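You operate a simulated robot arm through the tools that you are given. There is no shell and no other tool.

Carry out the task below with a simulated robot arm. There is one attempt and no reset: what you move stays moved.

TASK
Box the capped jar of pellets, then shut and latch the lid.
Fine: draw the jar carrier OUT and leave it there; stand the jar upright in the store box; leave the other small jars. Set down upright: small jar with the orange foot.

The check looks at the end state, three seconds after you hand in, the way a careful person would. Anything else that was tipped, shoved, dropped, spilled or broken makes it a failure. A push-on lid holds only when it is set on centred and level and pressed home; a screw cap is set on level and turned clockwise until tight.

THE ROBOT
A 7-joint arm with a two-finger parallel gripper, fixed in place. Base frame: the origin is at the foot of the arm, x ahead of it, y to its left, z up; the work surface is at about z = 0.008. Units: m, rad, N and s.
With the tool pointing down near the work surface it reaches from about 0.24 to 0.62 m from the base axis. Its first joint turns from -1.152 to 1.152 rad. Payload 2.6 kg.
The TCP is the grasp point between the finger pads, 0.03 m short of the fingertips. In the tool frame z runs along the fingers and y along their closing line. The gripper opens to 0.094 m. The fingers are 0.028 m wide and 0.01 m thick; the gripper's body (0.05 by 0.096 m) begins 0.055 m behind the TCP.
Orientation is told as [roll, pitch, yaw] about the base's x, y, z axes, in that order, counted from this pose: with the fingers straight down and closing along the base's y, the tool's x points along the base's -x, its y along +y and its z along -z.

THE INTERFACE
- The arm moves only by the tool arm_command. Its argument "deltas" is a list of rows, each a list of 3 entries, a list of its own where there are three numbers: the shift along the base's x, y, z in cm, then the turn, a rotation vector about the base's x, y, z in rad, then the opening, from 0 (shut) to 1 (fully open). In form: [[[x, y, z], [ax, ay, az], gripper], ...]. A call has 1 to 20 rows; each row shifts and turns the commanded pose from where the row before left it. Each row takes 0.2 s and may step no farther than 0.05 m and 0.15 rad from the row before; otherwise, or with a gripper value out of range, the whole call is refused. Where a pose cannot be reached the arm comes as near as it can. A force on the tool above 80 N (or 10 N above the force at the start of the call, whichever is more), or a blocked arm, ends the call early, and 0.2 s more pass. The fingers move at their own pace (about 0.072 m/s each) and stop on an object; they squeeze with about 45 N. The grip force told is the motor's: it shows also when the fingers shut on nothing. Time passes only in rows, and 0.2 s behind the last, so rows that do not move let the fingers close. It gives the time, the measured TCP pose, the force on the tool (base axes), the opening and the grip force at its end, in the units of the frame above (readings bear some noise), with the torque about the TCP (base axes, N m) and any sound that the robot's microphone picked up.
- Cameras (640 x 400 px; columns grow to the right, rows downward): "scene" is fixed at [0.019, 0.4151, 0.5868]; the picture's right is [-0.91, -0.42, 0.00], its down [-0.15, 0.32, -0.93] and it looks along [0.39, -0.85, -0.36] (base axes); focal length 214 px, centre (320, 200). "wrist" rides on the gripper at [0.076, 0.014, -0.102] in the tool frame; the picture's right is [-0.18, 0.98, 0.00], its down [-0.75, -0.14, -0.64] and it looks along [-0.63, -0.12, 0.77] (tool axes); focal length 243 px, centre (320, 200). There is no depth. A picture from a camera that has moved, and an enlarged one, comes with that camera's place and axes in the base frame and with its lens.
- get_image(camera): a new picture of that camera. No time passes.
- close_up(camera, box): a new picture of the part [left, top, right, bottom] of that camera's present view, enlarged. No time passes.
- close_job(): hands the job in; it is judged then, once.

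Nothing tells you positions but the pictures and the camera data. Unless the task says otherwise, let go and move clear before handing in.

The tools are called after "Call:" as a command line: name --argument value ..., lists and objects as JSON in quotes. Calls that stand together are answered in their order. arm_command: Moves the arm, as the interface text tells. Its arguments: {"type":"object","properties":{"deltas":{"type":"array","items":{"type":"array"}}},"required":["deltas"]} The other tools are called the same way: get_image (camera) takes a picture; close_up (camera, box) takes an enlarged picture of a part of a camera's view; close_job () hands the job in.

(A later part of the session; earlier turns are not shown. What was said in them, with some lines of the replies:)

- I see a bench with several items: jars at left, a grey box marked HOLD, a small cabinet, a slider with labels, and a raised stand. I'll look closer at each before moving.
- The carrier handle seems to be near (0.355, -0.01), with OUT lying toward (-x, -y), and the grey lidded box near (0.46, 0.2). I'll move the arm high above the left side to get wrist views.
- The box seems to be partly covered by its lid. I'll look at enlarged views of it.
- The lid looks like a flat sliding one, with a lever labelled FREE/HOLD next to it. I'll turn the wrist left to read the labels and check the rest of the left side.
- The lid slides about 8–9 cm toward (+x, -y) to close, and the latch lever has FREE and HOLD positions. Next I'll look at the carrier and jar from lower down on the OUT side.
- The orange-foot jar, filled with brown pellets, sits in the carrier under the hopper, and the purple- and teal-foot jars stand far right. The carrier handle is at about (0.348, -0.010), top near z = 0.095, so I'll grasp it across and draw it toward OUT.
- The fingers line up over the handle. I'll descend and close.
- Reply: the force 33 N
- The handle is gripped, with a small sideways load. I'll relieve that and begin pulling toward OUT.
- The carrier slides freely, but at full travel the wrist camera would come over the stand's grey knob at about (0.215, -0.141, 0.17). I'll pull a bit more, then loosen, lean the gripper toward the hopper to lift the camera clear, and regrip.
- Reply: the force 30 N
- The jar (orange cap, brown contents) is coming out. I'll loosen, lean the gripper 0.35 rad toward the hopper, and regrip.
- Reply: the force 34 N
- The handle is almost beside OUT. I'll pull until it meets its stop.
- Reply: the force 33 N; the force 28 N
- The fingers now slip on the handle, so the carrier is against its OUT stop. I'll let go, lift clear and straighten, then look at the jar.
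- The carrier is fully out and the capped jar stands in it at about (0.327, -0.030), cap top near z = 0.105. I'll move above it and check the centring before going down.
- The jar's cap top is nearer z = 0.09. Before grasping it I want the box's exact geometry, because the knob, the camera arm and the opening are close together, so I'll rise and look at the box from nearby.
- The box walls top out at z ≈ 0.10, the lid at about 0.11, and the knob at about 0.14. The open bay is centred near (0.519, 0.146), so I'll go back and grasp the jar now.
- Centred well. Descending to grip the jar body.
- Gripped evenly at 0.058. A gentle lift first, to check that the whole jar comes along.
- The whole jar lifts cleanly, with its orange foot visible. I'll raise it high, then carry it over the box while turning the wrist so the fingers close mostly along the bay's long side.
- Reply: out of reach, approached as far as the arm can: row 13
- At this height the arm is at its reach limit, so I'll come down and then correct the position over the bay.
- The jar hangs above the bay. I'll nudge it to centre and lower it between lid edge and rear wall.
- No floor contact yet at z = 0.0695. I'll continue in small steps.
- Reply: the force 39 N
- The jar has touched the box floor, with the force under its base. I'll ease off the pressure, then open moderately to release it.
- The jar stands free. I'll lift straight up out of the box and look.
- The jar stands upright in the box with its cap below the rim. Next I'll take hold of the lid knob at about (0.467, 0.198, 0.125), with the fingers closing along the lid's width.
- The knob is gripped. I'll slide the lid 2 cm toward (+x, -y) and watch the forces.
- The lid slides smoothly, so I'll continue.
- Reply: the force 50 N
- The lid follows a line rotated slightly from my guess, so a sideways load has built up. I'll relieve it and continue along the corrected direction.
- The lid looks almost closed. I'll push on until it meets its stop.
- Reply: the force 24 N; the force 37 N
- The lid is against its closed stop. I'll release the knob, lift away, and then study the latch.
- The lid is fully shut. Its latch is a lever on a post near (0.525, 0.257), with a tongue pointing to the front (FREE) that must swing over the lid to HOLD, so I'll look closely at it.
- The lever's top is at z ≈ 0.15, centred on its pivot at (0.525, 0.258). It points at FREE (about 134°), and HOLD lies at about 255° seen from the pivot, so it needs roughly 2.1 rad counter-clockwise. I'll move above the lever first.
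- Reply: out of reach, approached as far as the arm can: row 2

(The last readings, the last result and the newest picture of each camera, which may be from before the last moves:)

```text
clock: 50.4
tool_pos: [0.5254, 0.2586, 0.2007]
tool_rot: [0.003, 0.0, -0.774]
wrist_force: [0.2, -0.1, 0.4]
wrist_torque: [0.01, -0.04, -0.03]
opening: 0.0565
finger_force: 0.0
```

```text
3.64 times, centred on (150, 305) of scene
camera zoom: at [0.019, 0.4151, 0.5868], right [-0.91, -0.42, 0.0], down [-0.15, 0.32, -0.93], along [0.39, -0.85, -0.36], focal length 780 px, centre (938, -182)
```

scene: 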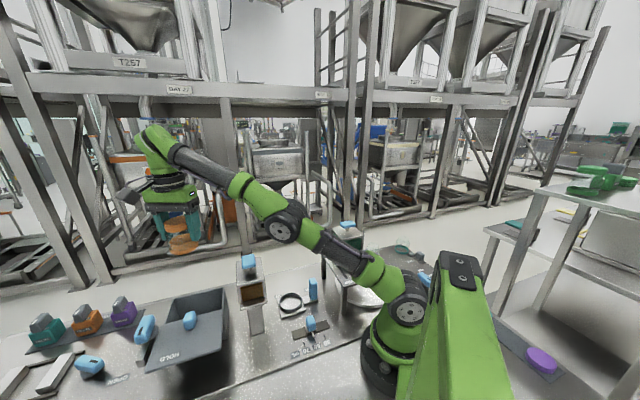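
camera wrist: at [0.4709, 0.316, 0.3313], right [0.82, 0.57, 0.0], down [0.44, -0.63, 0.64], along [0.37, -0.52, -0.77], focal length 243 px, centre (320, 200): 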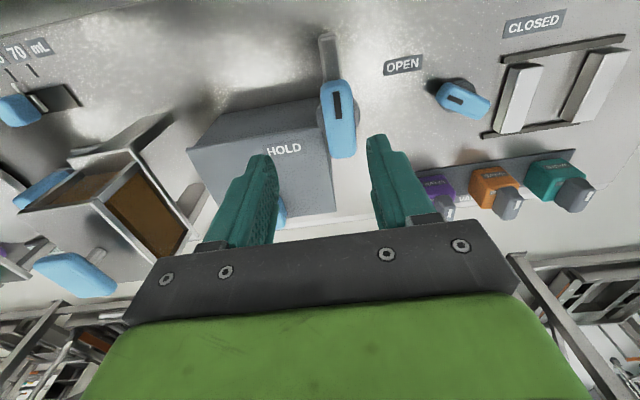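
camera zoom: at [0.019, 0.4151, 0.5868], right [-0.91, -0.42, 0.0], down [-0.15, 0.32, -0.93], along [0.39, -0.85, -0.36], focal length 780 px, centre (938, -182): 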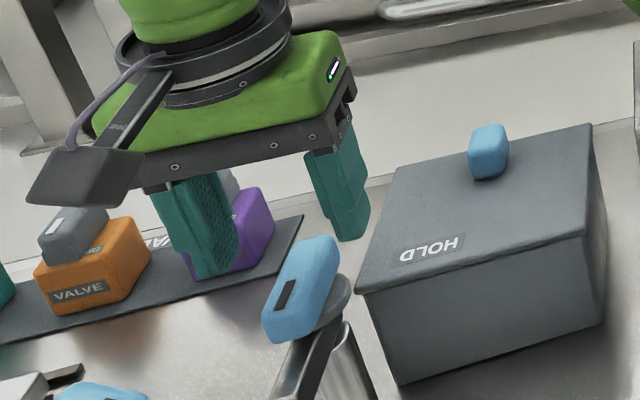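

Call:
arm_command --deltas '[[[0.2, 0.15, -2], [0, 0, 0], 0.6], [[0, 0, -2.2], [0, 0, 0], 0.6], [[0, 0, 0], [0, 0, 0], 0.6]]'

Call:
get_image --camera "wrist"

Call:
close_up --camera "scene" --box '[100, 250, 200, 360]'

```text
clock: 51.2
tool_pos: [0.5277, 0.2602, 0.1574]
tool_rot: [0.0, -0.002, -0.775]
wrist_force: [0.6, -0.6, 0.4]
wrist_torque: [-0.02, 0.0, 0.0]
opening: 0.0567
finger_force: 0.1
```

```text
taken
camera wrist: at [0.4837, 0.3246, 0.2594], right [0.82, 0.57, 0.0], down [0.44, -0.63, 0.64], along [0.37, -0.52, -0.77], focal length 243 px, centre (320, 200)
```

wrist: 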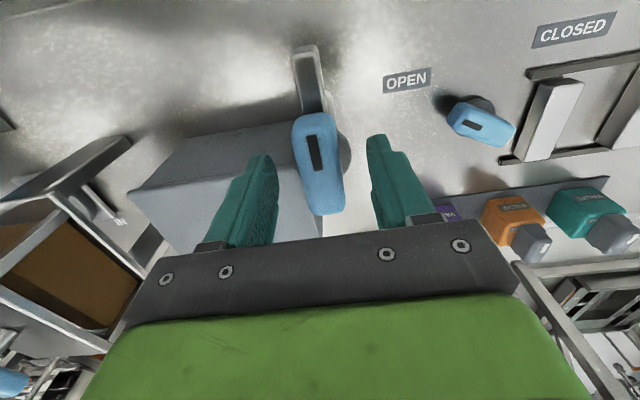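

```text
3.64 times, centred on (150, 305) of scene
camera zoom: at [0.019, 0.4151, 0.5868], right [-0.91, -0.42, 0.0], down [-0.15, 0.32, -0.93], along [0.39, -0.85, -0.36], focal length 780 px, centre (938, -182)
```

zoom: 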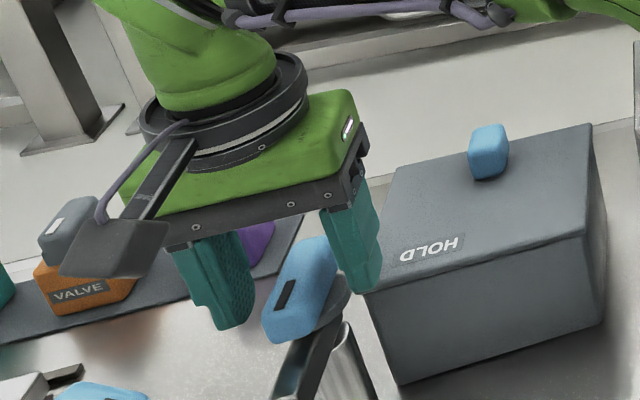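

Lever sits between the fingers. I'll close on it and read the forces.

Call:
arm_command --deltas '[[[0, 0, 0], [0, 0, 0], 0.1], [[0, 0, 0], [0, 0, 0], 0.1], [[0, 0, 0], [0, 0, 0], 0.1]]'

Call:
close_up --camera "wrist" --box '[240, 40, 400, 240]'

```text
clock: 52.0
tool_pos: [0.5291, 0.2615, 0.1579]
tool_rot: [0.004, 0.001, -0.773]
wrist_force: [10.7, 8.1, -3.1]
wrist_torque: [0.05, 0.27, 0.02]
opening: 0.0239
finger_force: 44.4
```

```text
2.00 times, centred on (320, 140) of wrist
camera zoom: at [0.4837, 0.3248, 0.2596], right [0.82, 0.58, 0.0], down [0.44, -0.63, 0.64], along [0.37, -0.52, -0.77], focal length 485 px, centre (320, 320)
```

zoom: 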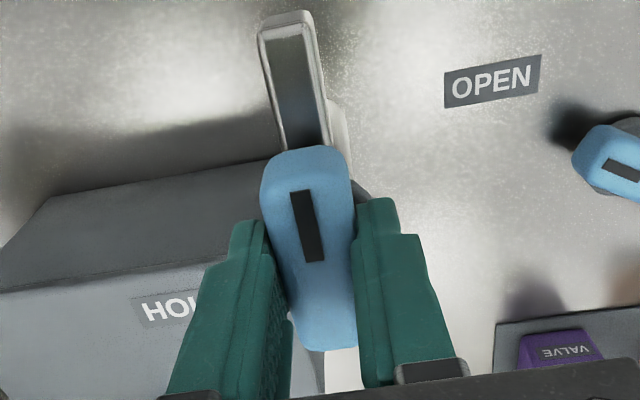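

Call:
arm_command --deltas '[[[0.1, 0.1, 0], [0, 0, 0], 0.1], [[0, 0, 0], [0, 0, 0.1], 0.1], [[0, 0, 0], [0, 0, 0.1], 0.1], [[0, 0, 0], [0, 0, 0.1], 0.1], [[0, 0, 0], [0, 0, 0], 0.1]]'

Call:
close_up --camera "scene" --box '[100, 250, 220, 370]'

Call:
get_image --camera "wrist"

```text
clock: 53.2
tool_pos: [0.5291, 0.2599, 0.1571]
tool_rot: [-0.005, 0.007, -0.479]
wrist_force: [-41.8, -28.6, 11.0]
wrist_torque: [-0.57, -0.13, -0.19]
opening: 0.0239
finger_force: 44.3
```

```text
3.33 times, centred on (160, 310) of scene
camera zoom: at [0.0188, 0.415, 0.5868], right [-0.91, -0.42, 0.0], down [-0.15, 0.32, -0.93], along [0.39, -0.85, -0.36], focal length 715 px, centre (853, -167)
```

zoom: 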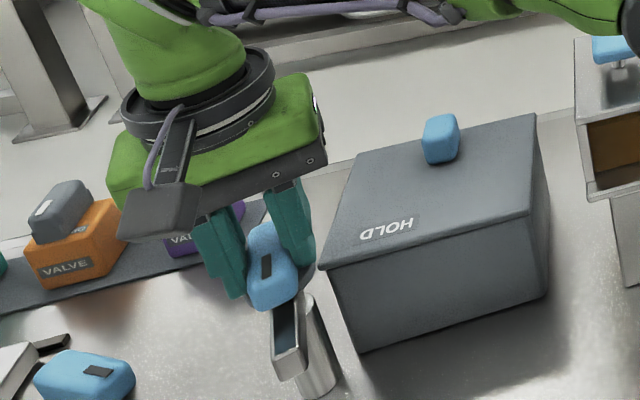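

```text
taken
camera wrist: at [0.4679, 0.3086, 0.2599], right [0.62, 0.79, 0.0], down [0.61, -0.47, 0.64], along [0.5, -0.4, -0.77], focal length 243 px, centre (320, 200)
```

wrist: 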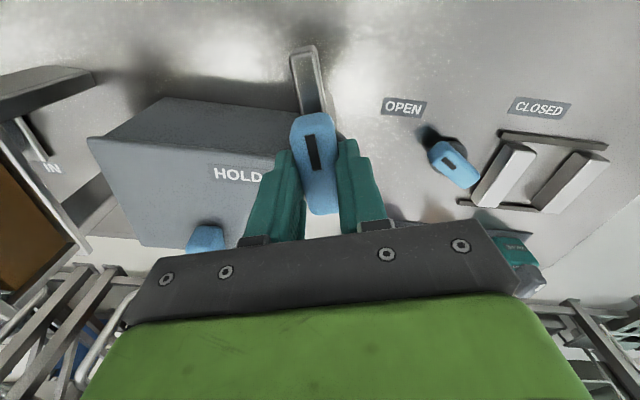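

The tongue is turning with the lever, with a modest side load because my grip is slightly off the pivot. I'll correct as I turn.

Call:
arm_command --deltas '[[[-0.1, -0.22, 0], [0, 0, 0], 0.1], [[-0.03, -0.08, 0], [0, 0, 0.15], 0.1], [[-0.03, -0.08, 0], [0, 0, 0.15], 0.1], [[0, 0, 0], [0, 0, 0], 0.1]]'

Call:
close_up --camera "scene" --box '[100, 250, 220, 370]'

```text
clock: 54.2
tool_pos: [0.527, 0.2593, 0.157]
tool_rot: [0.003, -0.001, -0.171]
wrist_force: [-1.9, -3.3, 2.4]
wrist_torque: [-0.28, 1.52, -0.02]
opening: 0.0238
finger_force: 44.7
```

```text
3.33 times, centred on (160, 310) of scene
camera zoom: at [0.019, 0.4151, 0.5868], right [-0.91, -0.42, 0.0], down [-0.15, 0.32, -0.93], along [0.39, -0.85, -0.36], focal length 715 px, centre (853, -167)
```

zoom: 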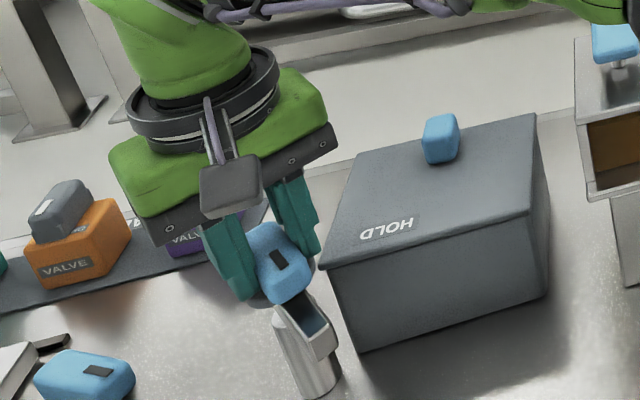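

Call:
arm_command --deltas '[[[-0.01, -0.09, 0], [0, 0, 0.15], 0.1], [[-0.01, -0.09, 0], [0, 0, 0.15], 0.1], [[0.01, -0.09, 0], [0, 0, 0.15], 0.1], [[0, 0, 0], [0, 0, 0], 0.1]]'

Call:
close_up --camera "scene" --box '[100, 250, 220, 370]'

Call:
get_image --camera "wrist"

```text
clock: 55.2
tool_pos: [0.5274, 0.2579, 0.1566]
tool_rot: [0.005, -0.003, 0.281]
wrist_force: [11.7, 17.5, -11.6]
wrist_torque: [-0.06, -0.76, 0.06]
opening: 0.0239
finger_force: 45.0
```

```text
3.33 times, centred on (160, 310) of scene
camera zoom: at [0.019, 0.4152, 0.5867], right [-0.91, -0.42, 0.0], down [-0.15, 0.32, -0.93], along [0.39, -0.85, -0.36], focal length 715 px, centre (853, -167)
```

zoom: 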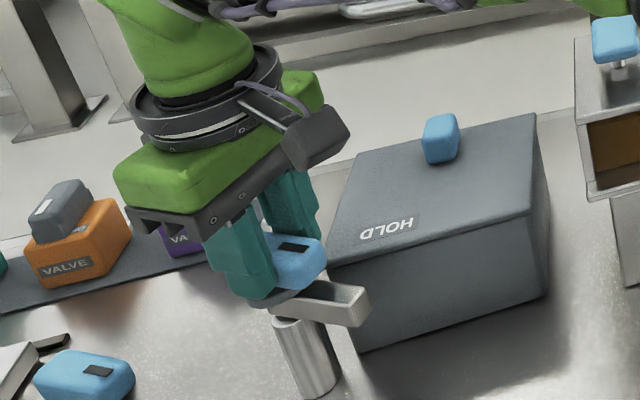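

```text
taken
camera wrist: at [0.4505, 0.2498, 0.2594], right [-0.1, 1.0, 0.0], down [0.76, 0.07, 0.64], along [0.64, 0.06, -0.77], focal length 243 px, centre (320, 200)
```

wrist: 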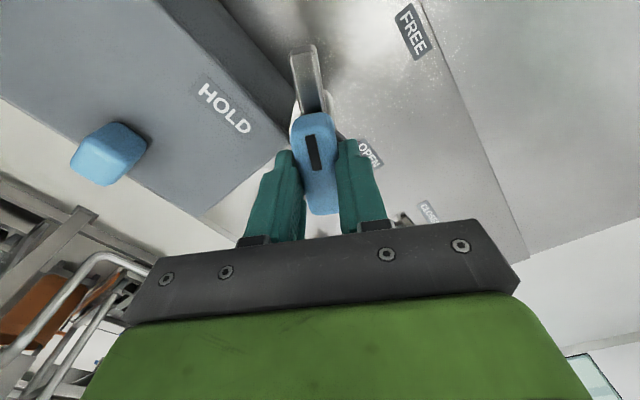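

Call:
arm_command --deltas '[[[0, 0.08, 0.05], [0, 0, 0.1], 0.1], [[0, 0, 0], [0, 0, 0.1], 0.1], [[0, 0, 0], [0, 0, 0.1], 0.1], [[0, 0, 0], [0, 0, 0], 0.1]]'

Call:
close_up --camera "scene" --box '[100, 250, 220, 370]'

Call:
get_image --camera "wrist"

```text
clock: 56.2
tool_pos: [0.528, 0.2562, 0.157]
tool_rot: [0.002, 0.0, 0.576]
wrist_force: [19.5, 19.1, -18.0]
wrist_torque: [0.1, -0.3, 0.02]
opening: 0.0235
finger_force: 45.3
```

```text
3.33 times, centred on (160, 310) of scene
camera zoom: at [0.0191, 0.4152, 0.5867], right [-0.91, -0.42, 0.0], down [-0.15, 0.32, -0.93], along [0.39, -0.85, -0.36], focal length 715 px, centre (853, -167)
```

zoom: 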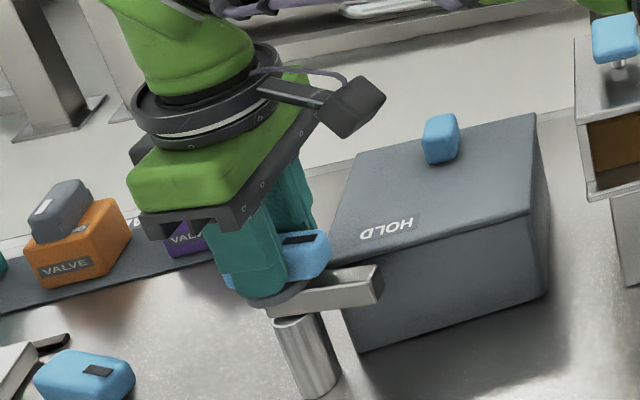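

```text
taken
camera wrist: at [0.4566, 0.2268, 0.2596], right [-0.38, 0.92, 0.0], down [0.71, 0.29, 0.64], along [0.59, 0.25, -0.77], focal length 243 px, centre (320, 200)
```

wrist: 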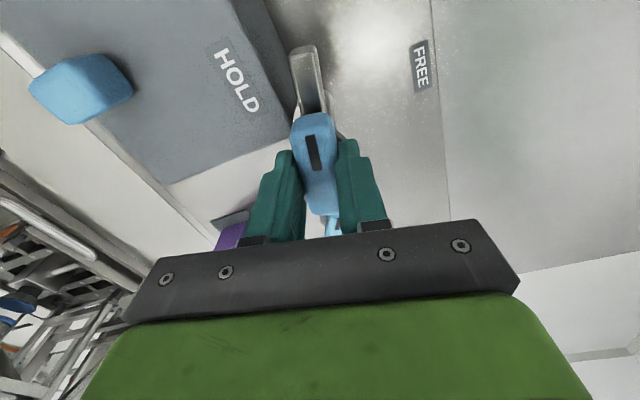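

Call:
arm_command --deltas '[[[0.1, 0.05, 0.05], [0, 0, 0.1], 0.1], [[0, 0, 0], [0, 0, 0.1], 0.1], [[0, 0, 0], [0, 0, 0.1], 0.1], [[0, 0, 0], [0, 0, 0], 0.1]]'

Call:
close_up --camera "scene" --box '[100, 250, 220, 370]'

Call:
get_image --camera "wrist"

```text
clock: 57.2
tool_pos: [0.5271, 0.2554, 0.1581]
tool_rot: [0.004, 0.007, 0.871]
wrist_force: [-10.5, -4.1, -9.9]
wrist_torque: [-0.61, 0.34, -1.58]
opening: 0.0257
finger_force: 45.1
```

```text
3.33 times, centred on (160, 310) of scene
camera zoom: at [0.019, 0.4151, 0.5867], right [-0.91, -0.42, 0.0], down [-0.15, 0.32, -0.93], along [0.39, -0.85, -0.36], focal length 715 px, centre (853, -167)
```

zoom: 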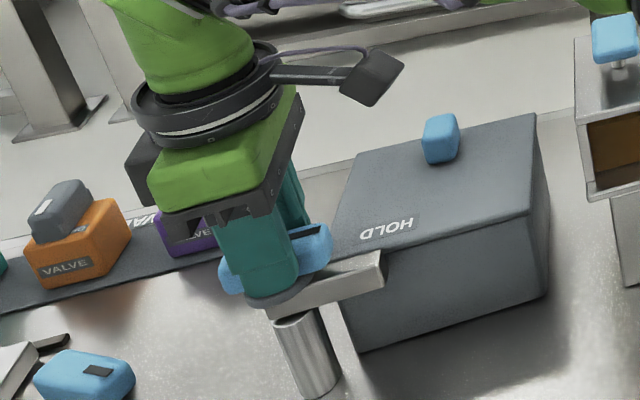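

```text
taken
camera wrist: at [0.4692, 0.2067, 0.2605], right [-0.63, 0.77, 0.0], down [0.6, 0.49, 0.64], along [0.49, 0.41, -0.77], focal length 243 px, centre (320, 200)
```

wrist: 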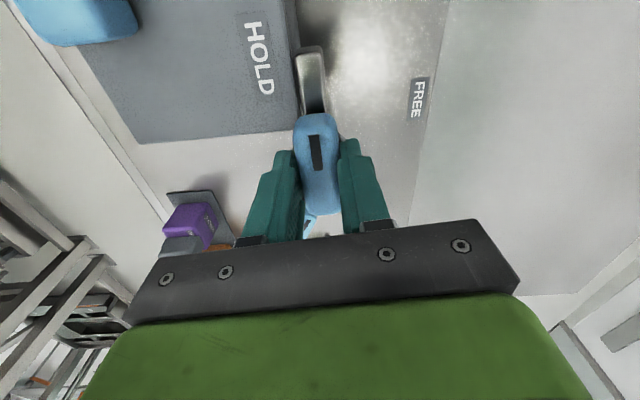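

Resistance has risen with the tongue lying parallel to the lid's front edge. I'll look closely to see whether this is the stop or contact with the lid.

Call:
close_up --camera "wrist" --box '[250, 0, 370, 130]'

Call:
close_up --camera "scene" --box '[140, 300, 200, 360]'

```text
3.08 times, centred on (310, 65) of wrist
camera zoom: at [0.4692, 0.2067, 0.2605], right [-0.63, 0.77, 0.0], down [0.6, 0.49, 0.64], along [0.49, 0.41, -0.77], focal length 746 px, centre (351, 615)
```

zoom: 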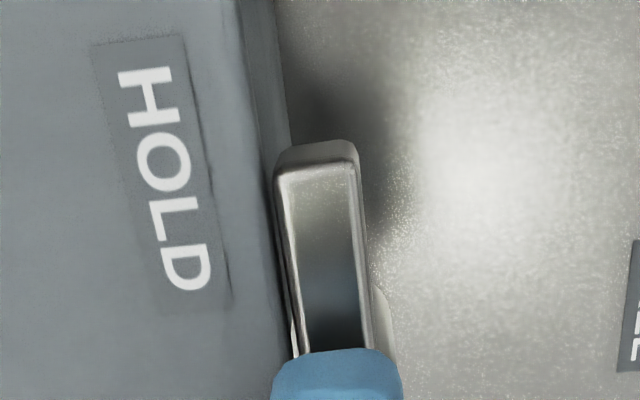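

```text
6.67 times, centred on (170, 330) of scene
camera zoom: at [0.019, 0.4151, 0.5867], right [-0.91, -0.42, 0.0], down [-0.15, 0.32, -0.93], along [0.39, -0.85, -0.36], focal length 1430 px, centre (1320, -667)
```

zoom: 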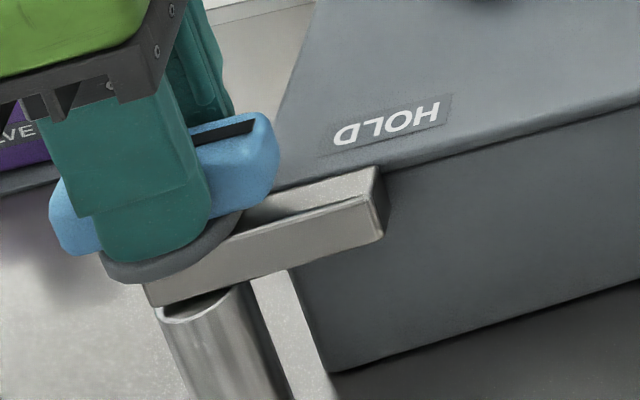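

The tongue now lies across the front of the lid edge beside HOLD, and it met a stop at 90° from FREE, so the lid is blocked. I'll ease the twist, release, and lift away.

Call:
arm_command --deltas '[[[0, 0, 0], [0, 0, -0.05], 0.1], [[0, 0, 0], [0, 0, 0], 0.1]]'

Call:
arm_command --deltas '[[[0, 0, 0], [0, 0, 0], 0.35], [[0, 0, 0], [0, 0, 0], 0.55], [[0, 0, 0], [0, 0, 0], 0.6], [[0, 0, 2], [0, 0, 0], 0.6], [[0, 0, 2], [0, 0, 0], 0.6], [[-1, -1, 3], [0, 0, 0], 0.6], [[-3, -3, 2], [0, 0, 0], 0.6], [[-3, -3, 2], [0, 0, 0], 0.6], [[0, 0, 0], [0, 0, 0], 0.6]]'

Call:
get_image --camera "wrist"

Call:
close_up --camera "scene" --box '[120, 280, 220, 370]'

```text
clock: 57.8
tool_pos: [0.5276, 0.2546, 0.1584]
tool_rot: [0.003, 0.002, 0.821]
wrist_force: [-16.4, -11.6, -8.9]
wrist_torque: [-0.51, 0.38, -1.08]
opening: 0.0241
finger_force: 45.0
```

```text
clock: 59.8
tool_pos: [0.4582, 0.1849, 0.2687]
tool_rot: [0.001, 0.001, 0.825]
wrist_force: [-0.4, 0.4, 0.4]
wrist_torque: [0.02, 0.0, -0.02]
opening: 0.0564
finger_force: 0.0
```

```text
taken
camera wrist: at [0.3965, 0.1402, 0.3715], right [-0.6, 0.8, 0.0], down [0.62, 0.46, 0.64], along [0.51, 0.38, -0.77], focal length 243 px, centre (320, 200)
```

wrist: 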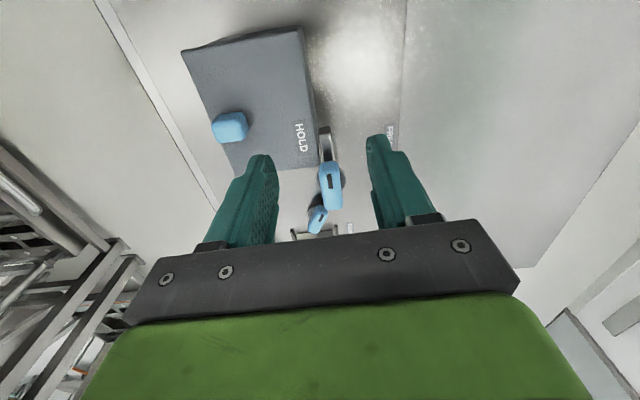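

```text
4.44 times, centred on (170, 325) of scene
camera zoom: at [0.019, 0.4151, 0.5868], right [-0.91, -0.42, 0.0], down [-0.15, 0.32, -0.93], along [0.39, -0.85, -0.36], focal length 953 px, centre (987, -356)
```

zoom: 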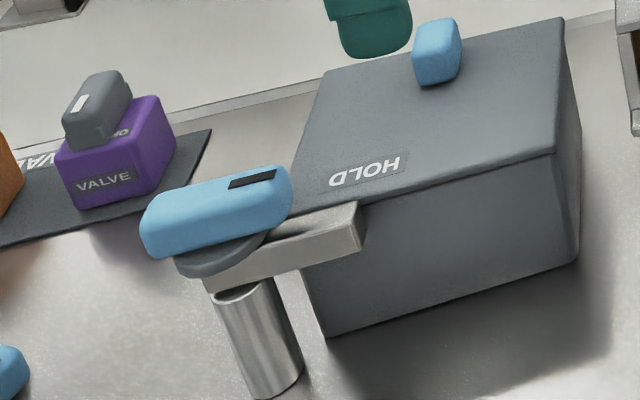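

The tongue blocks the lid's front edge and the lever points to HOLD. I'll retreat and do a last check of the box, the carrier and the bench.

Call:
arm_command --deltas '[[[-3, -3, 2], [0, 0, 0], 0.6], [[-4, -3, 2], [0, 0, 0], 0.6], [[-4, -3, 2], [0, 0, 0], 0.6], [[-4, -3, 2], [0, 0, 0], 0.6], [[-2, -1, 2], [0, 0, 0], 0.6], [[0, 0, 0], [0, 0, 0], 0.6]]'

Call:
get_image --camera "scene"

Call:
get_image --camera "wrist"

Call:
close_up --camera "scene" --box '[130, 270, 350, 380]'

```text
refused: row 2 steps farther than a row can; nothing moved
```

```text
taken
```

scene: 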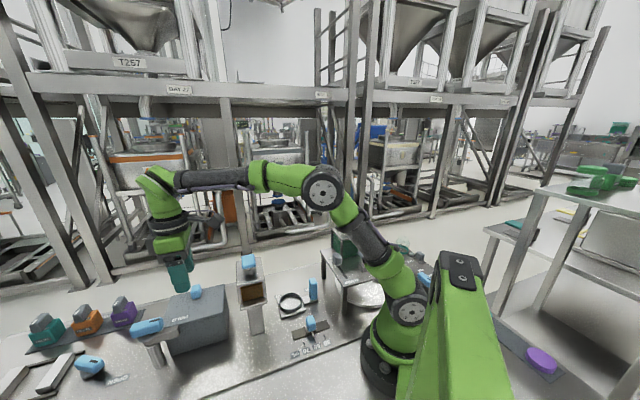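

```text
taken
camera wrist: at [0.3965, 0.1402, 0.3715], right [-0.6, 0.8, 0.0], down [0.62, 0.46, 0.64], along [0.51, 0.38, -0.77], focal length 243 px, centre (320, 200)
```

wrist: 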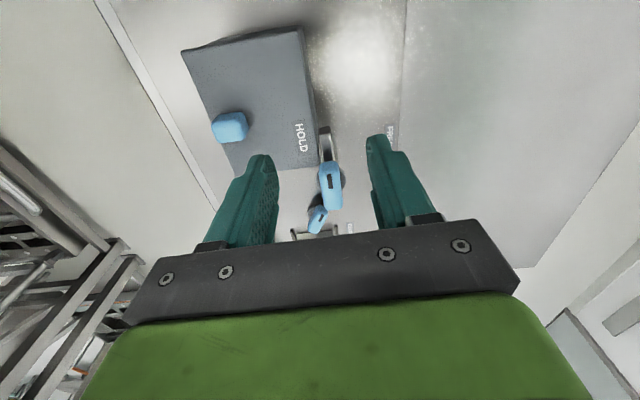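

```text
2.91 times, centred on (240, 325) of scene
camera zoom: at [0.019, 0.4151, 0.5868], right [-0.91, -0.42, 0.0], down [-0.15, 0.32, -0.93], along [0.39, -0.85, -0.36], focal length 624 px, centre (553, -164)
```

zoom: 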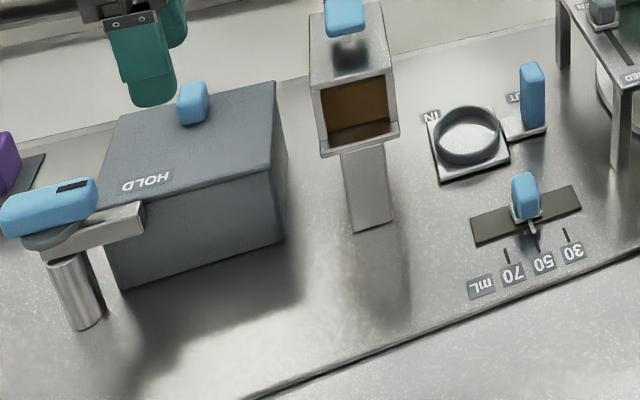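

One row of that move was too long, so nothing happened. I'll retreat in smaller steps and look again.

Call:
arm_command --deltas '[[[-2, -2, 2], [0, 0, 0], 0.6], [[-3, -2, 2], [0, 0, 0], 0.6], [[-3, -2, 2], [0, 0, 0], 0.6], [[-3, -2, 2], [0, 0, 0], 0.6], [[-3, -2, 2], [0, 0, 0], 0.6], [[0, 0, 0], [0, 0, 0], 0.6], [[0, 0, 0], [0, 0, 0], 0.6]]'

Call:
get_image --camera "scene"

Call:
close_up --camera "scene" --box '[120, 270, 240, 370]'

Call:
close_up --camera "wrist" --box '[220, 20, 420, 220]'

```text
clock: 61.4
tool_pos: [0.317, 0.0855, 0.368]
tool_rot: [0.001, -0.001, 0.827]
wrist_force: [0.8, 0.1, 0.2]
wrist_torque: [0.01, -0.04, -0.02]
opening: 0.0566
finger_force: 0.1
```

```text
taken
```

scene: 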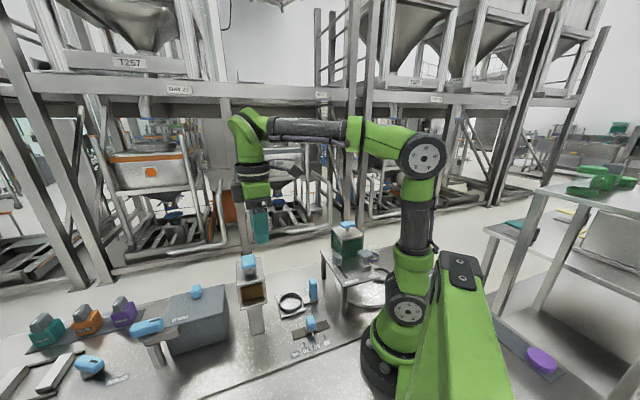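

```text
4.00 times, centred on (180, 320) of scene
camera zoom: at [0.019, 0.4151, 0.5868], right [-0.91, -0.42, 0.0], down [-0.15, 0.32, -0.93], along [0.39, -0.85, -0.36], focal length 858 px, centre (880, -280)
```

zoom: 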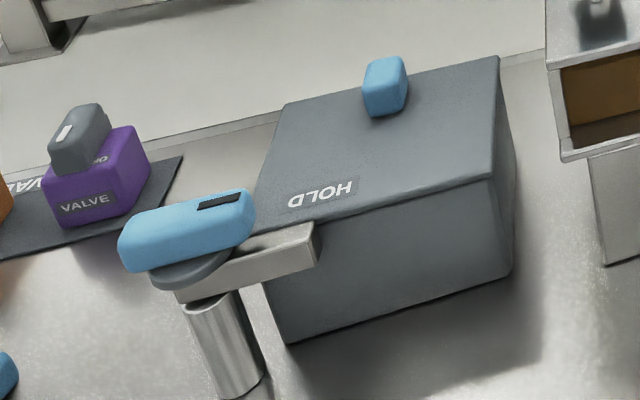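

```text
2.00 times, centred on (320, 120) of wrist
camera zoom: at [0.2557, 0.0402, 0.471], right [-0.6, 0.8, 0.0], down [0.62, 0.46, 0.64], along [0.51, 0.38, -0.77], focal length 485 px, centre (320, 360)
```

zoom: 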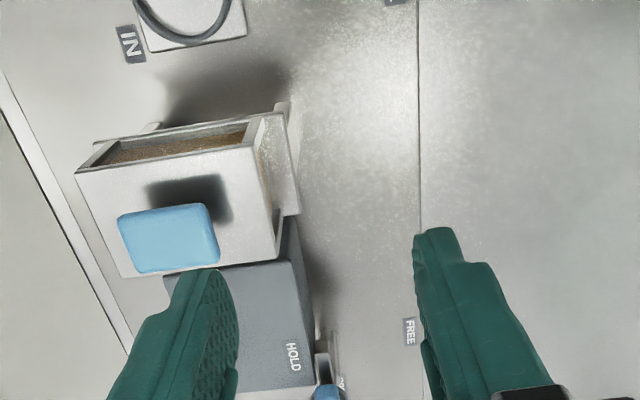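

The box is shut and latched, and everything else stands as before. The carrier may have crept back a few millimetres when I let go, so I'll nudge its handle against the OUT stop with closed fingers, turning the wrist so the camera stays away from the stand.

Call:
arm_command --deltas '[[[0, -1.2, 0], [0, 0, -0.15], 0], [[0, -1.2, 0], [0, 0, -0.15], 0], [[0, -1.2, 0], [0, 0, -0.15], 0], [[0, -1.2, 0], [0, 0, -0.15], 0], [[0, -1.2, 0], [0, 0, -0.15], 0], [[0, -1.2, 0], [0, 0, -0.15], 0], [[0, -1.2, 0], [0, 0, -0.15], 0], [[0, -1.2, 0], [0, 0, -0.15], 0], [[0, -1.2, -1], [0, 0, -0.15], 0], [[0, -1.2, -2], [0, 0, -0.15], 0], [[-0.5, -1.4, -4], [0, 0, -0.12], 0], [[0, 0, -4], [0, 0, 0], 0], [[0, 0, -4], [0, 0, 0], 0], [[0, 0, 0], [0, 0, 0], 0]]'

Call:
get_image --camera "wrist"

Call:
close_up --camera "scene" --box '[230, 220, 370, 340]'

```text
clock: 64.4
tool_pos: [0.3142, -0.0467, 0.2176]
tool_rot: [0.001, -0.001, -0.794]
wrist_force: [-0.2, 0.1, 0.3]
wrist_torque: [0.0, 0.0, -0.01]
opening: 0.0
finger_force: 33.0
```

```text
taken
camera wrist: at [0.2705, 0.018, 0.3209], right [0.83, 0.56, 0.0], down [0.43, -0.64, 0.64], along [0.36, -0.53, -0.77], focal length 243 px, centre (320, 200)
```

wrist: 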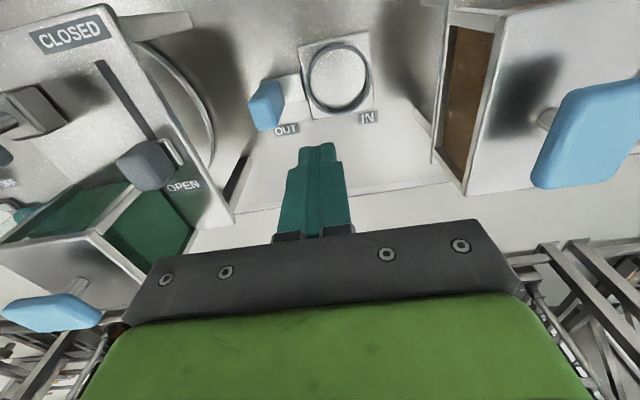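

```text
3.33 times, centred on (300, 280) of scene
camera zoom: at [0.019, 0.4151, 0.5868], right [-0.91, -0.42, 0.0], down [-0.15, 0.32, -0.93], along [0.39, -0.85, -0.36], focal length 715 px, centre (387, -67)
```

zoom: 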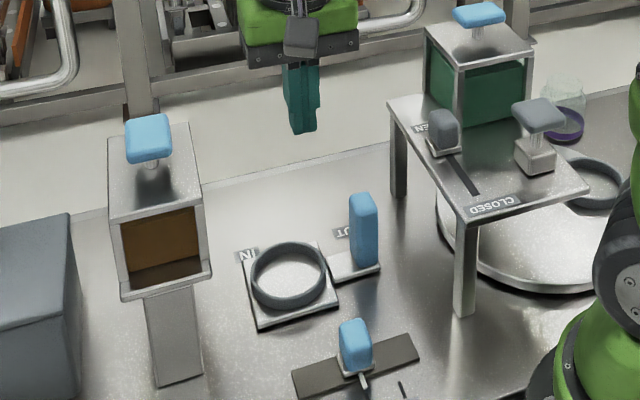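

Call:
arm_command --deltas '[[[0, 0, -4], [0, 0, 0], 0], [[0, 0, -4], [0, 0, 0], 0], [[0, 0, -4], [0, 0, 0], 0], [[0, 0, -1.4], [0, 0, 0], 0], [[0, 0, 0], [0, 0, 0], 0]]'

Call:
get_image --camera "wrist"

Call:
close_up --camera "scene" --box '[230, 220, 370, 340]'

```text
clock: 65.6
tool_pos: [0.3127, -0.0481, 0.084]
tool_rot: [0.002, 0.002, -0.795]
wrist_force: [0.1, 1.0, -0.7]
wrist_torque: [0.0, 0.01, -0.02]
opening: 0.0002
finger_force: 32.9
```

```text
taken
camera wrist: at [0.2705, 0.0162, 0.1865], right [0.83, 0.56, 0.0], down [0.43, -0.64, 0.64], along [0.36, -0.53, -0.77], focal length 243 px, centre (320, 200)
```

wrist: 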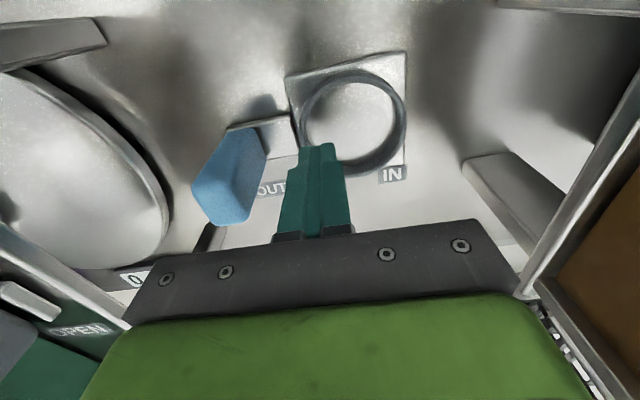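

```text
3.33 times, centred on (300, 280) of scene
camera zoom: at [0.019, 0.4151, 0.5868], right [-0.91, -0.42, 0.0], down [-0.15, 0.32, -0.93], along [0.39, -0.85, -0.36], focal length 715 px, centre (387, -67)
```

zoom: 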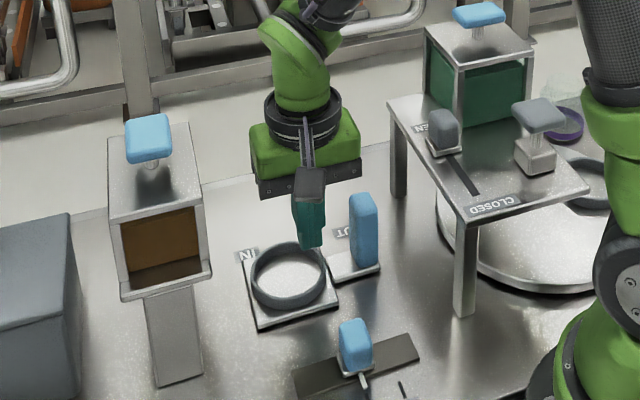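

Call:
arm_command --deltas '[[[-0.73, -0.68, 0], [0, 0, 0], 0], [[-0.73, -0.68, 0], [0, 0, 0], 0], [[-0.37, -0.34, 0], [0, 0, 0], 0], [[0, 0, 0], [0, 0, 0], 0]]'

Call:
get_image --camera "wrist"

```text
clock: 66.6
tool_pos: [0.2946, -0.064, 0.0842]
tool_rot: [0.001, 0.0, -0.793]
wrist_force: [-0.7, 0.4, 0.0]
wrist_torque: [-0.02, -0.02, -0.02]
opening: 0.0
finger_force: 32.9
```

```text
taken
camera wrist: at [0.2518, 0.0, 0.187], right [0.83, 0.56, 0.0], down [0.43, -0.64, 0.64], along [0.36, -0.53, -0.77], focal length 243 px, centre (320, 200)
```

wrist: 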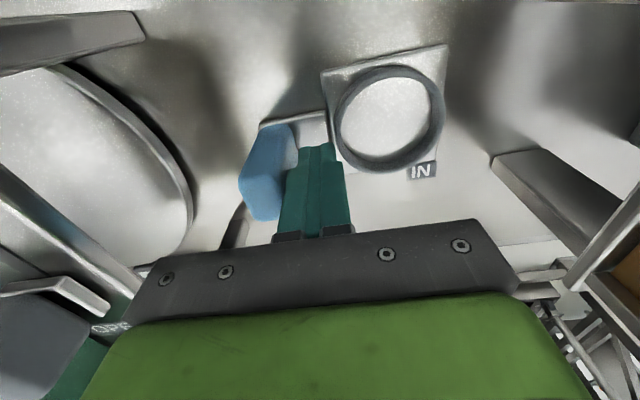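

The finger is just about to touch the handle. I'll push in small steps.

Call:
arm_command --deltas '[[[-0.22, -0.2, 0], [0, 0, 0], 0], [[-0.22, -0.2, 0], [0, 0, 0], 0], [[0, 0, 0], [0, 0, 0], 0]]'

Call:
arm_command --deltas '[[[-0.22, -0.2, 0], [0, 0, 0], 0], [[0, 0, 0], [0, 0, 0], 0]]'

Call:
arm_command --deltas '[[[-0.22, -0.2, 0], [0, 0, 0], 0], [[0, 0, 0], [0, 0, 0], 0]]'

Call:
get_image --camera "wrist"

```text
clock: 67.4
tool_pos: [0.2915, -0.0681, 0.0851]
tool_rot: [0.004, -0.001, -0.793]
wrist_force: [5.6, 6.0, -2.6]
wrist_torque: [0.01, 0.05, 0.1]
opening: 0.0001
finger_force: 33.1
```

```text
clock: 68.0
tool_pos: [0.2903, -0.0691, 0.0843]
tool_rot: [0.006, 0.0, -0.789]
wrist_force: [30.2, 25.2, -16.6]
wrist_torque: [0.12, -0.09, 0.18]
opening: 0.0001
finger_force: 33.2
```

```text
clock: 68.6
tool_pos: [0.2903, -0.0691, 0.0851]
tool_rot: [0.014, -0.006, -0.783]
wrist_force: [48.2, 36.2, -29.5]
wrist_torque: [0.16, -0.15, 0.09]
opening: 0.0
finger_force: 33.2
```

```text
taken
camera wrist: at [0.2459, -0.0044, 0.1874], right [0.82, 0.57, 0.01], down [0.43, -0.64, 0.64], along [0.37, -0.53, -0.77], focal length 243 px, centre (320, 200)
```

wrist: 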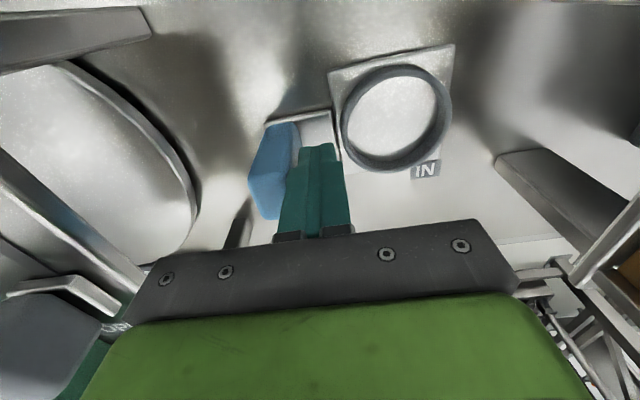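

The carrier is firmly on its OUT stop. I'll back off and lift away, then check once more.

Call:
arm_command --deltas '[[[0.6, 0.55, 0], [0, 0, 0], 0], [[0.7, 0.65, 0], [0, 0, 0], 0], [[0, 0, 4], [0, 0, 0], 0], [[0, 0, 4], [0, 0, 0], 0], [[0, 0, 4], [0, 0, 0], 0], [[0, 0, 4], [0, 0, 0], 0], [[0, 0, 4], [0, 0, 0], 0], [[0, 0, 4], [0, 0, 0], 0.5], [[0, 0, 0], [0, 0, 0], 0.5], [[0, 0, 0], [0, 0, 0], 0.5]]'

Call:
get_image --camera "scene"

Call:
close_up --camera "scene" --box '[0, 270, 360, 400]'

Call:
close_up --camera "scene" --box '[130, 280, 240, 370]'

```text
clock: 70.8
tool_pos: [0.2997, -0.0606, 0.3253]
tool_rot: [0.001, 0.001, -0.793]
wrist_force: [0.0, 0.4, 0.0]
wrist_torque: [-0.03, -0.01, 0.01]
opening: 0.0467
finger_force: 0.0
```

```text
taken
```

scene: 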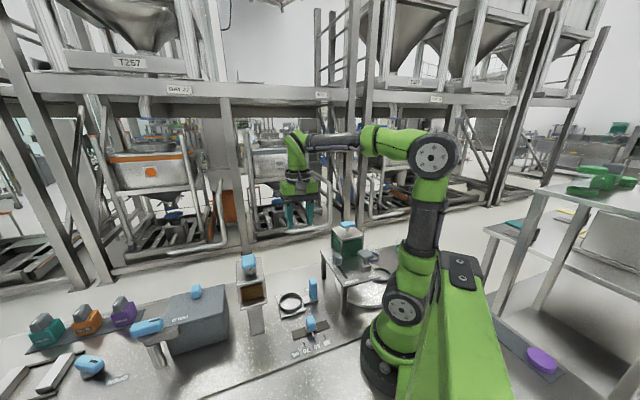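

```text
1.78 times, centred on (180, 335) of scene
camera zoom: at [0.019, 0.4151, 0.5868], right [-0.91, -0.42, 0.0], down [-0.15, 0.32, -0.93], along [0.39, -0.85, -0.36], focal length 381 px, centre (569, -40)
```

zoom: 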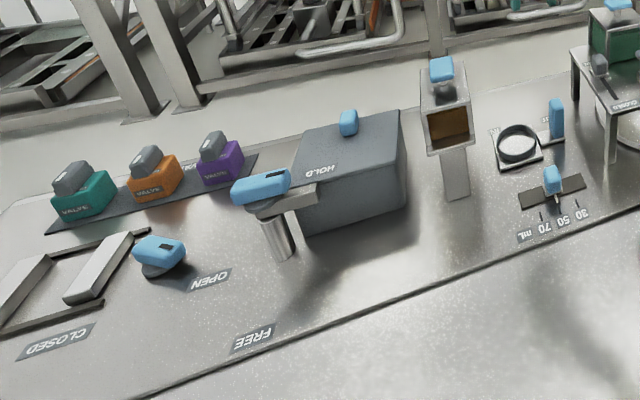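

```text
4.44 times, centred on (185, 325) of scene
camera zoom: at [0.019, 0.4151, 0.5868], right [-0.91, -0.42, 0.0], down [-0.15, 0.32, -0.93], along [0.39, -0.85, -0.36], focal length 953 px, centre (920, -356)
```

zoom: 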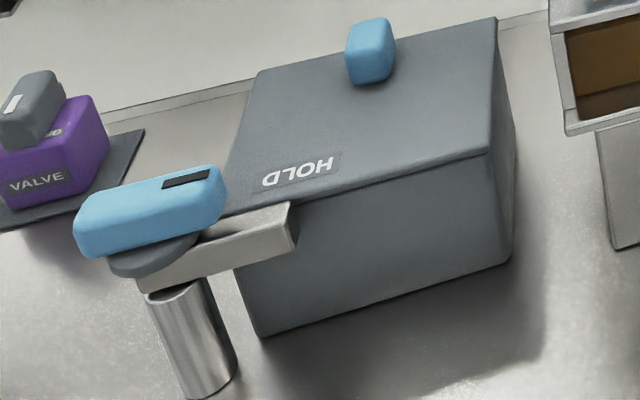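

The jar is in the shut box, the latch lever points to HOLD with its tongue across the lid, and the empty carrier is on its OUT stop. Nothing else has moved and the arm is clear, so I'm handing in.

Call:
close_job

```text
The job is handed in.
```

The capped jar of pellets (orange foot) is boxed, and the lid is shut and latched. I've handed the job in; no verdict came back.

- **Jar:** it stood upright on the store box floor when I let go. I couldn't see it once the lid closed, but the lid slid shut without catching on it.
- **Lid and latch:** the lid was pushed until it stopped. The latch turned from FREE to HOLD until it met resistance, and its tongue now lies across the lid's front edge. I read that as latched, but did not test it by pulling on the lid.
- **Carrier:** it is drawn out to OUT. I nudged it once more at the end to make sure it was against its stop.
- **Everything else:** I didn't touch the purple- and teal-footed jars, and the final pictures show nothing tipped or moved. The arm has let go and is clear of the bench.
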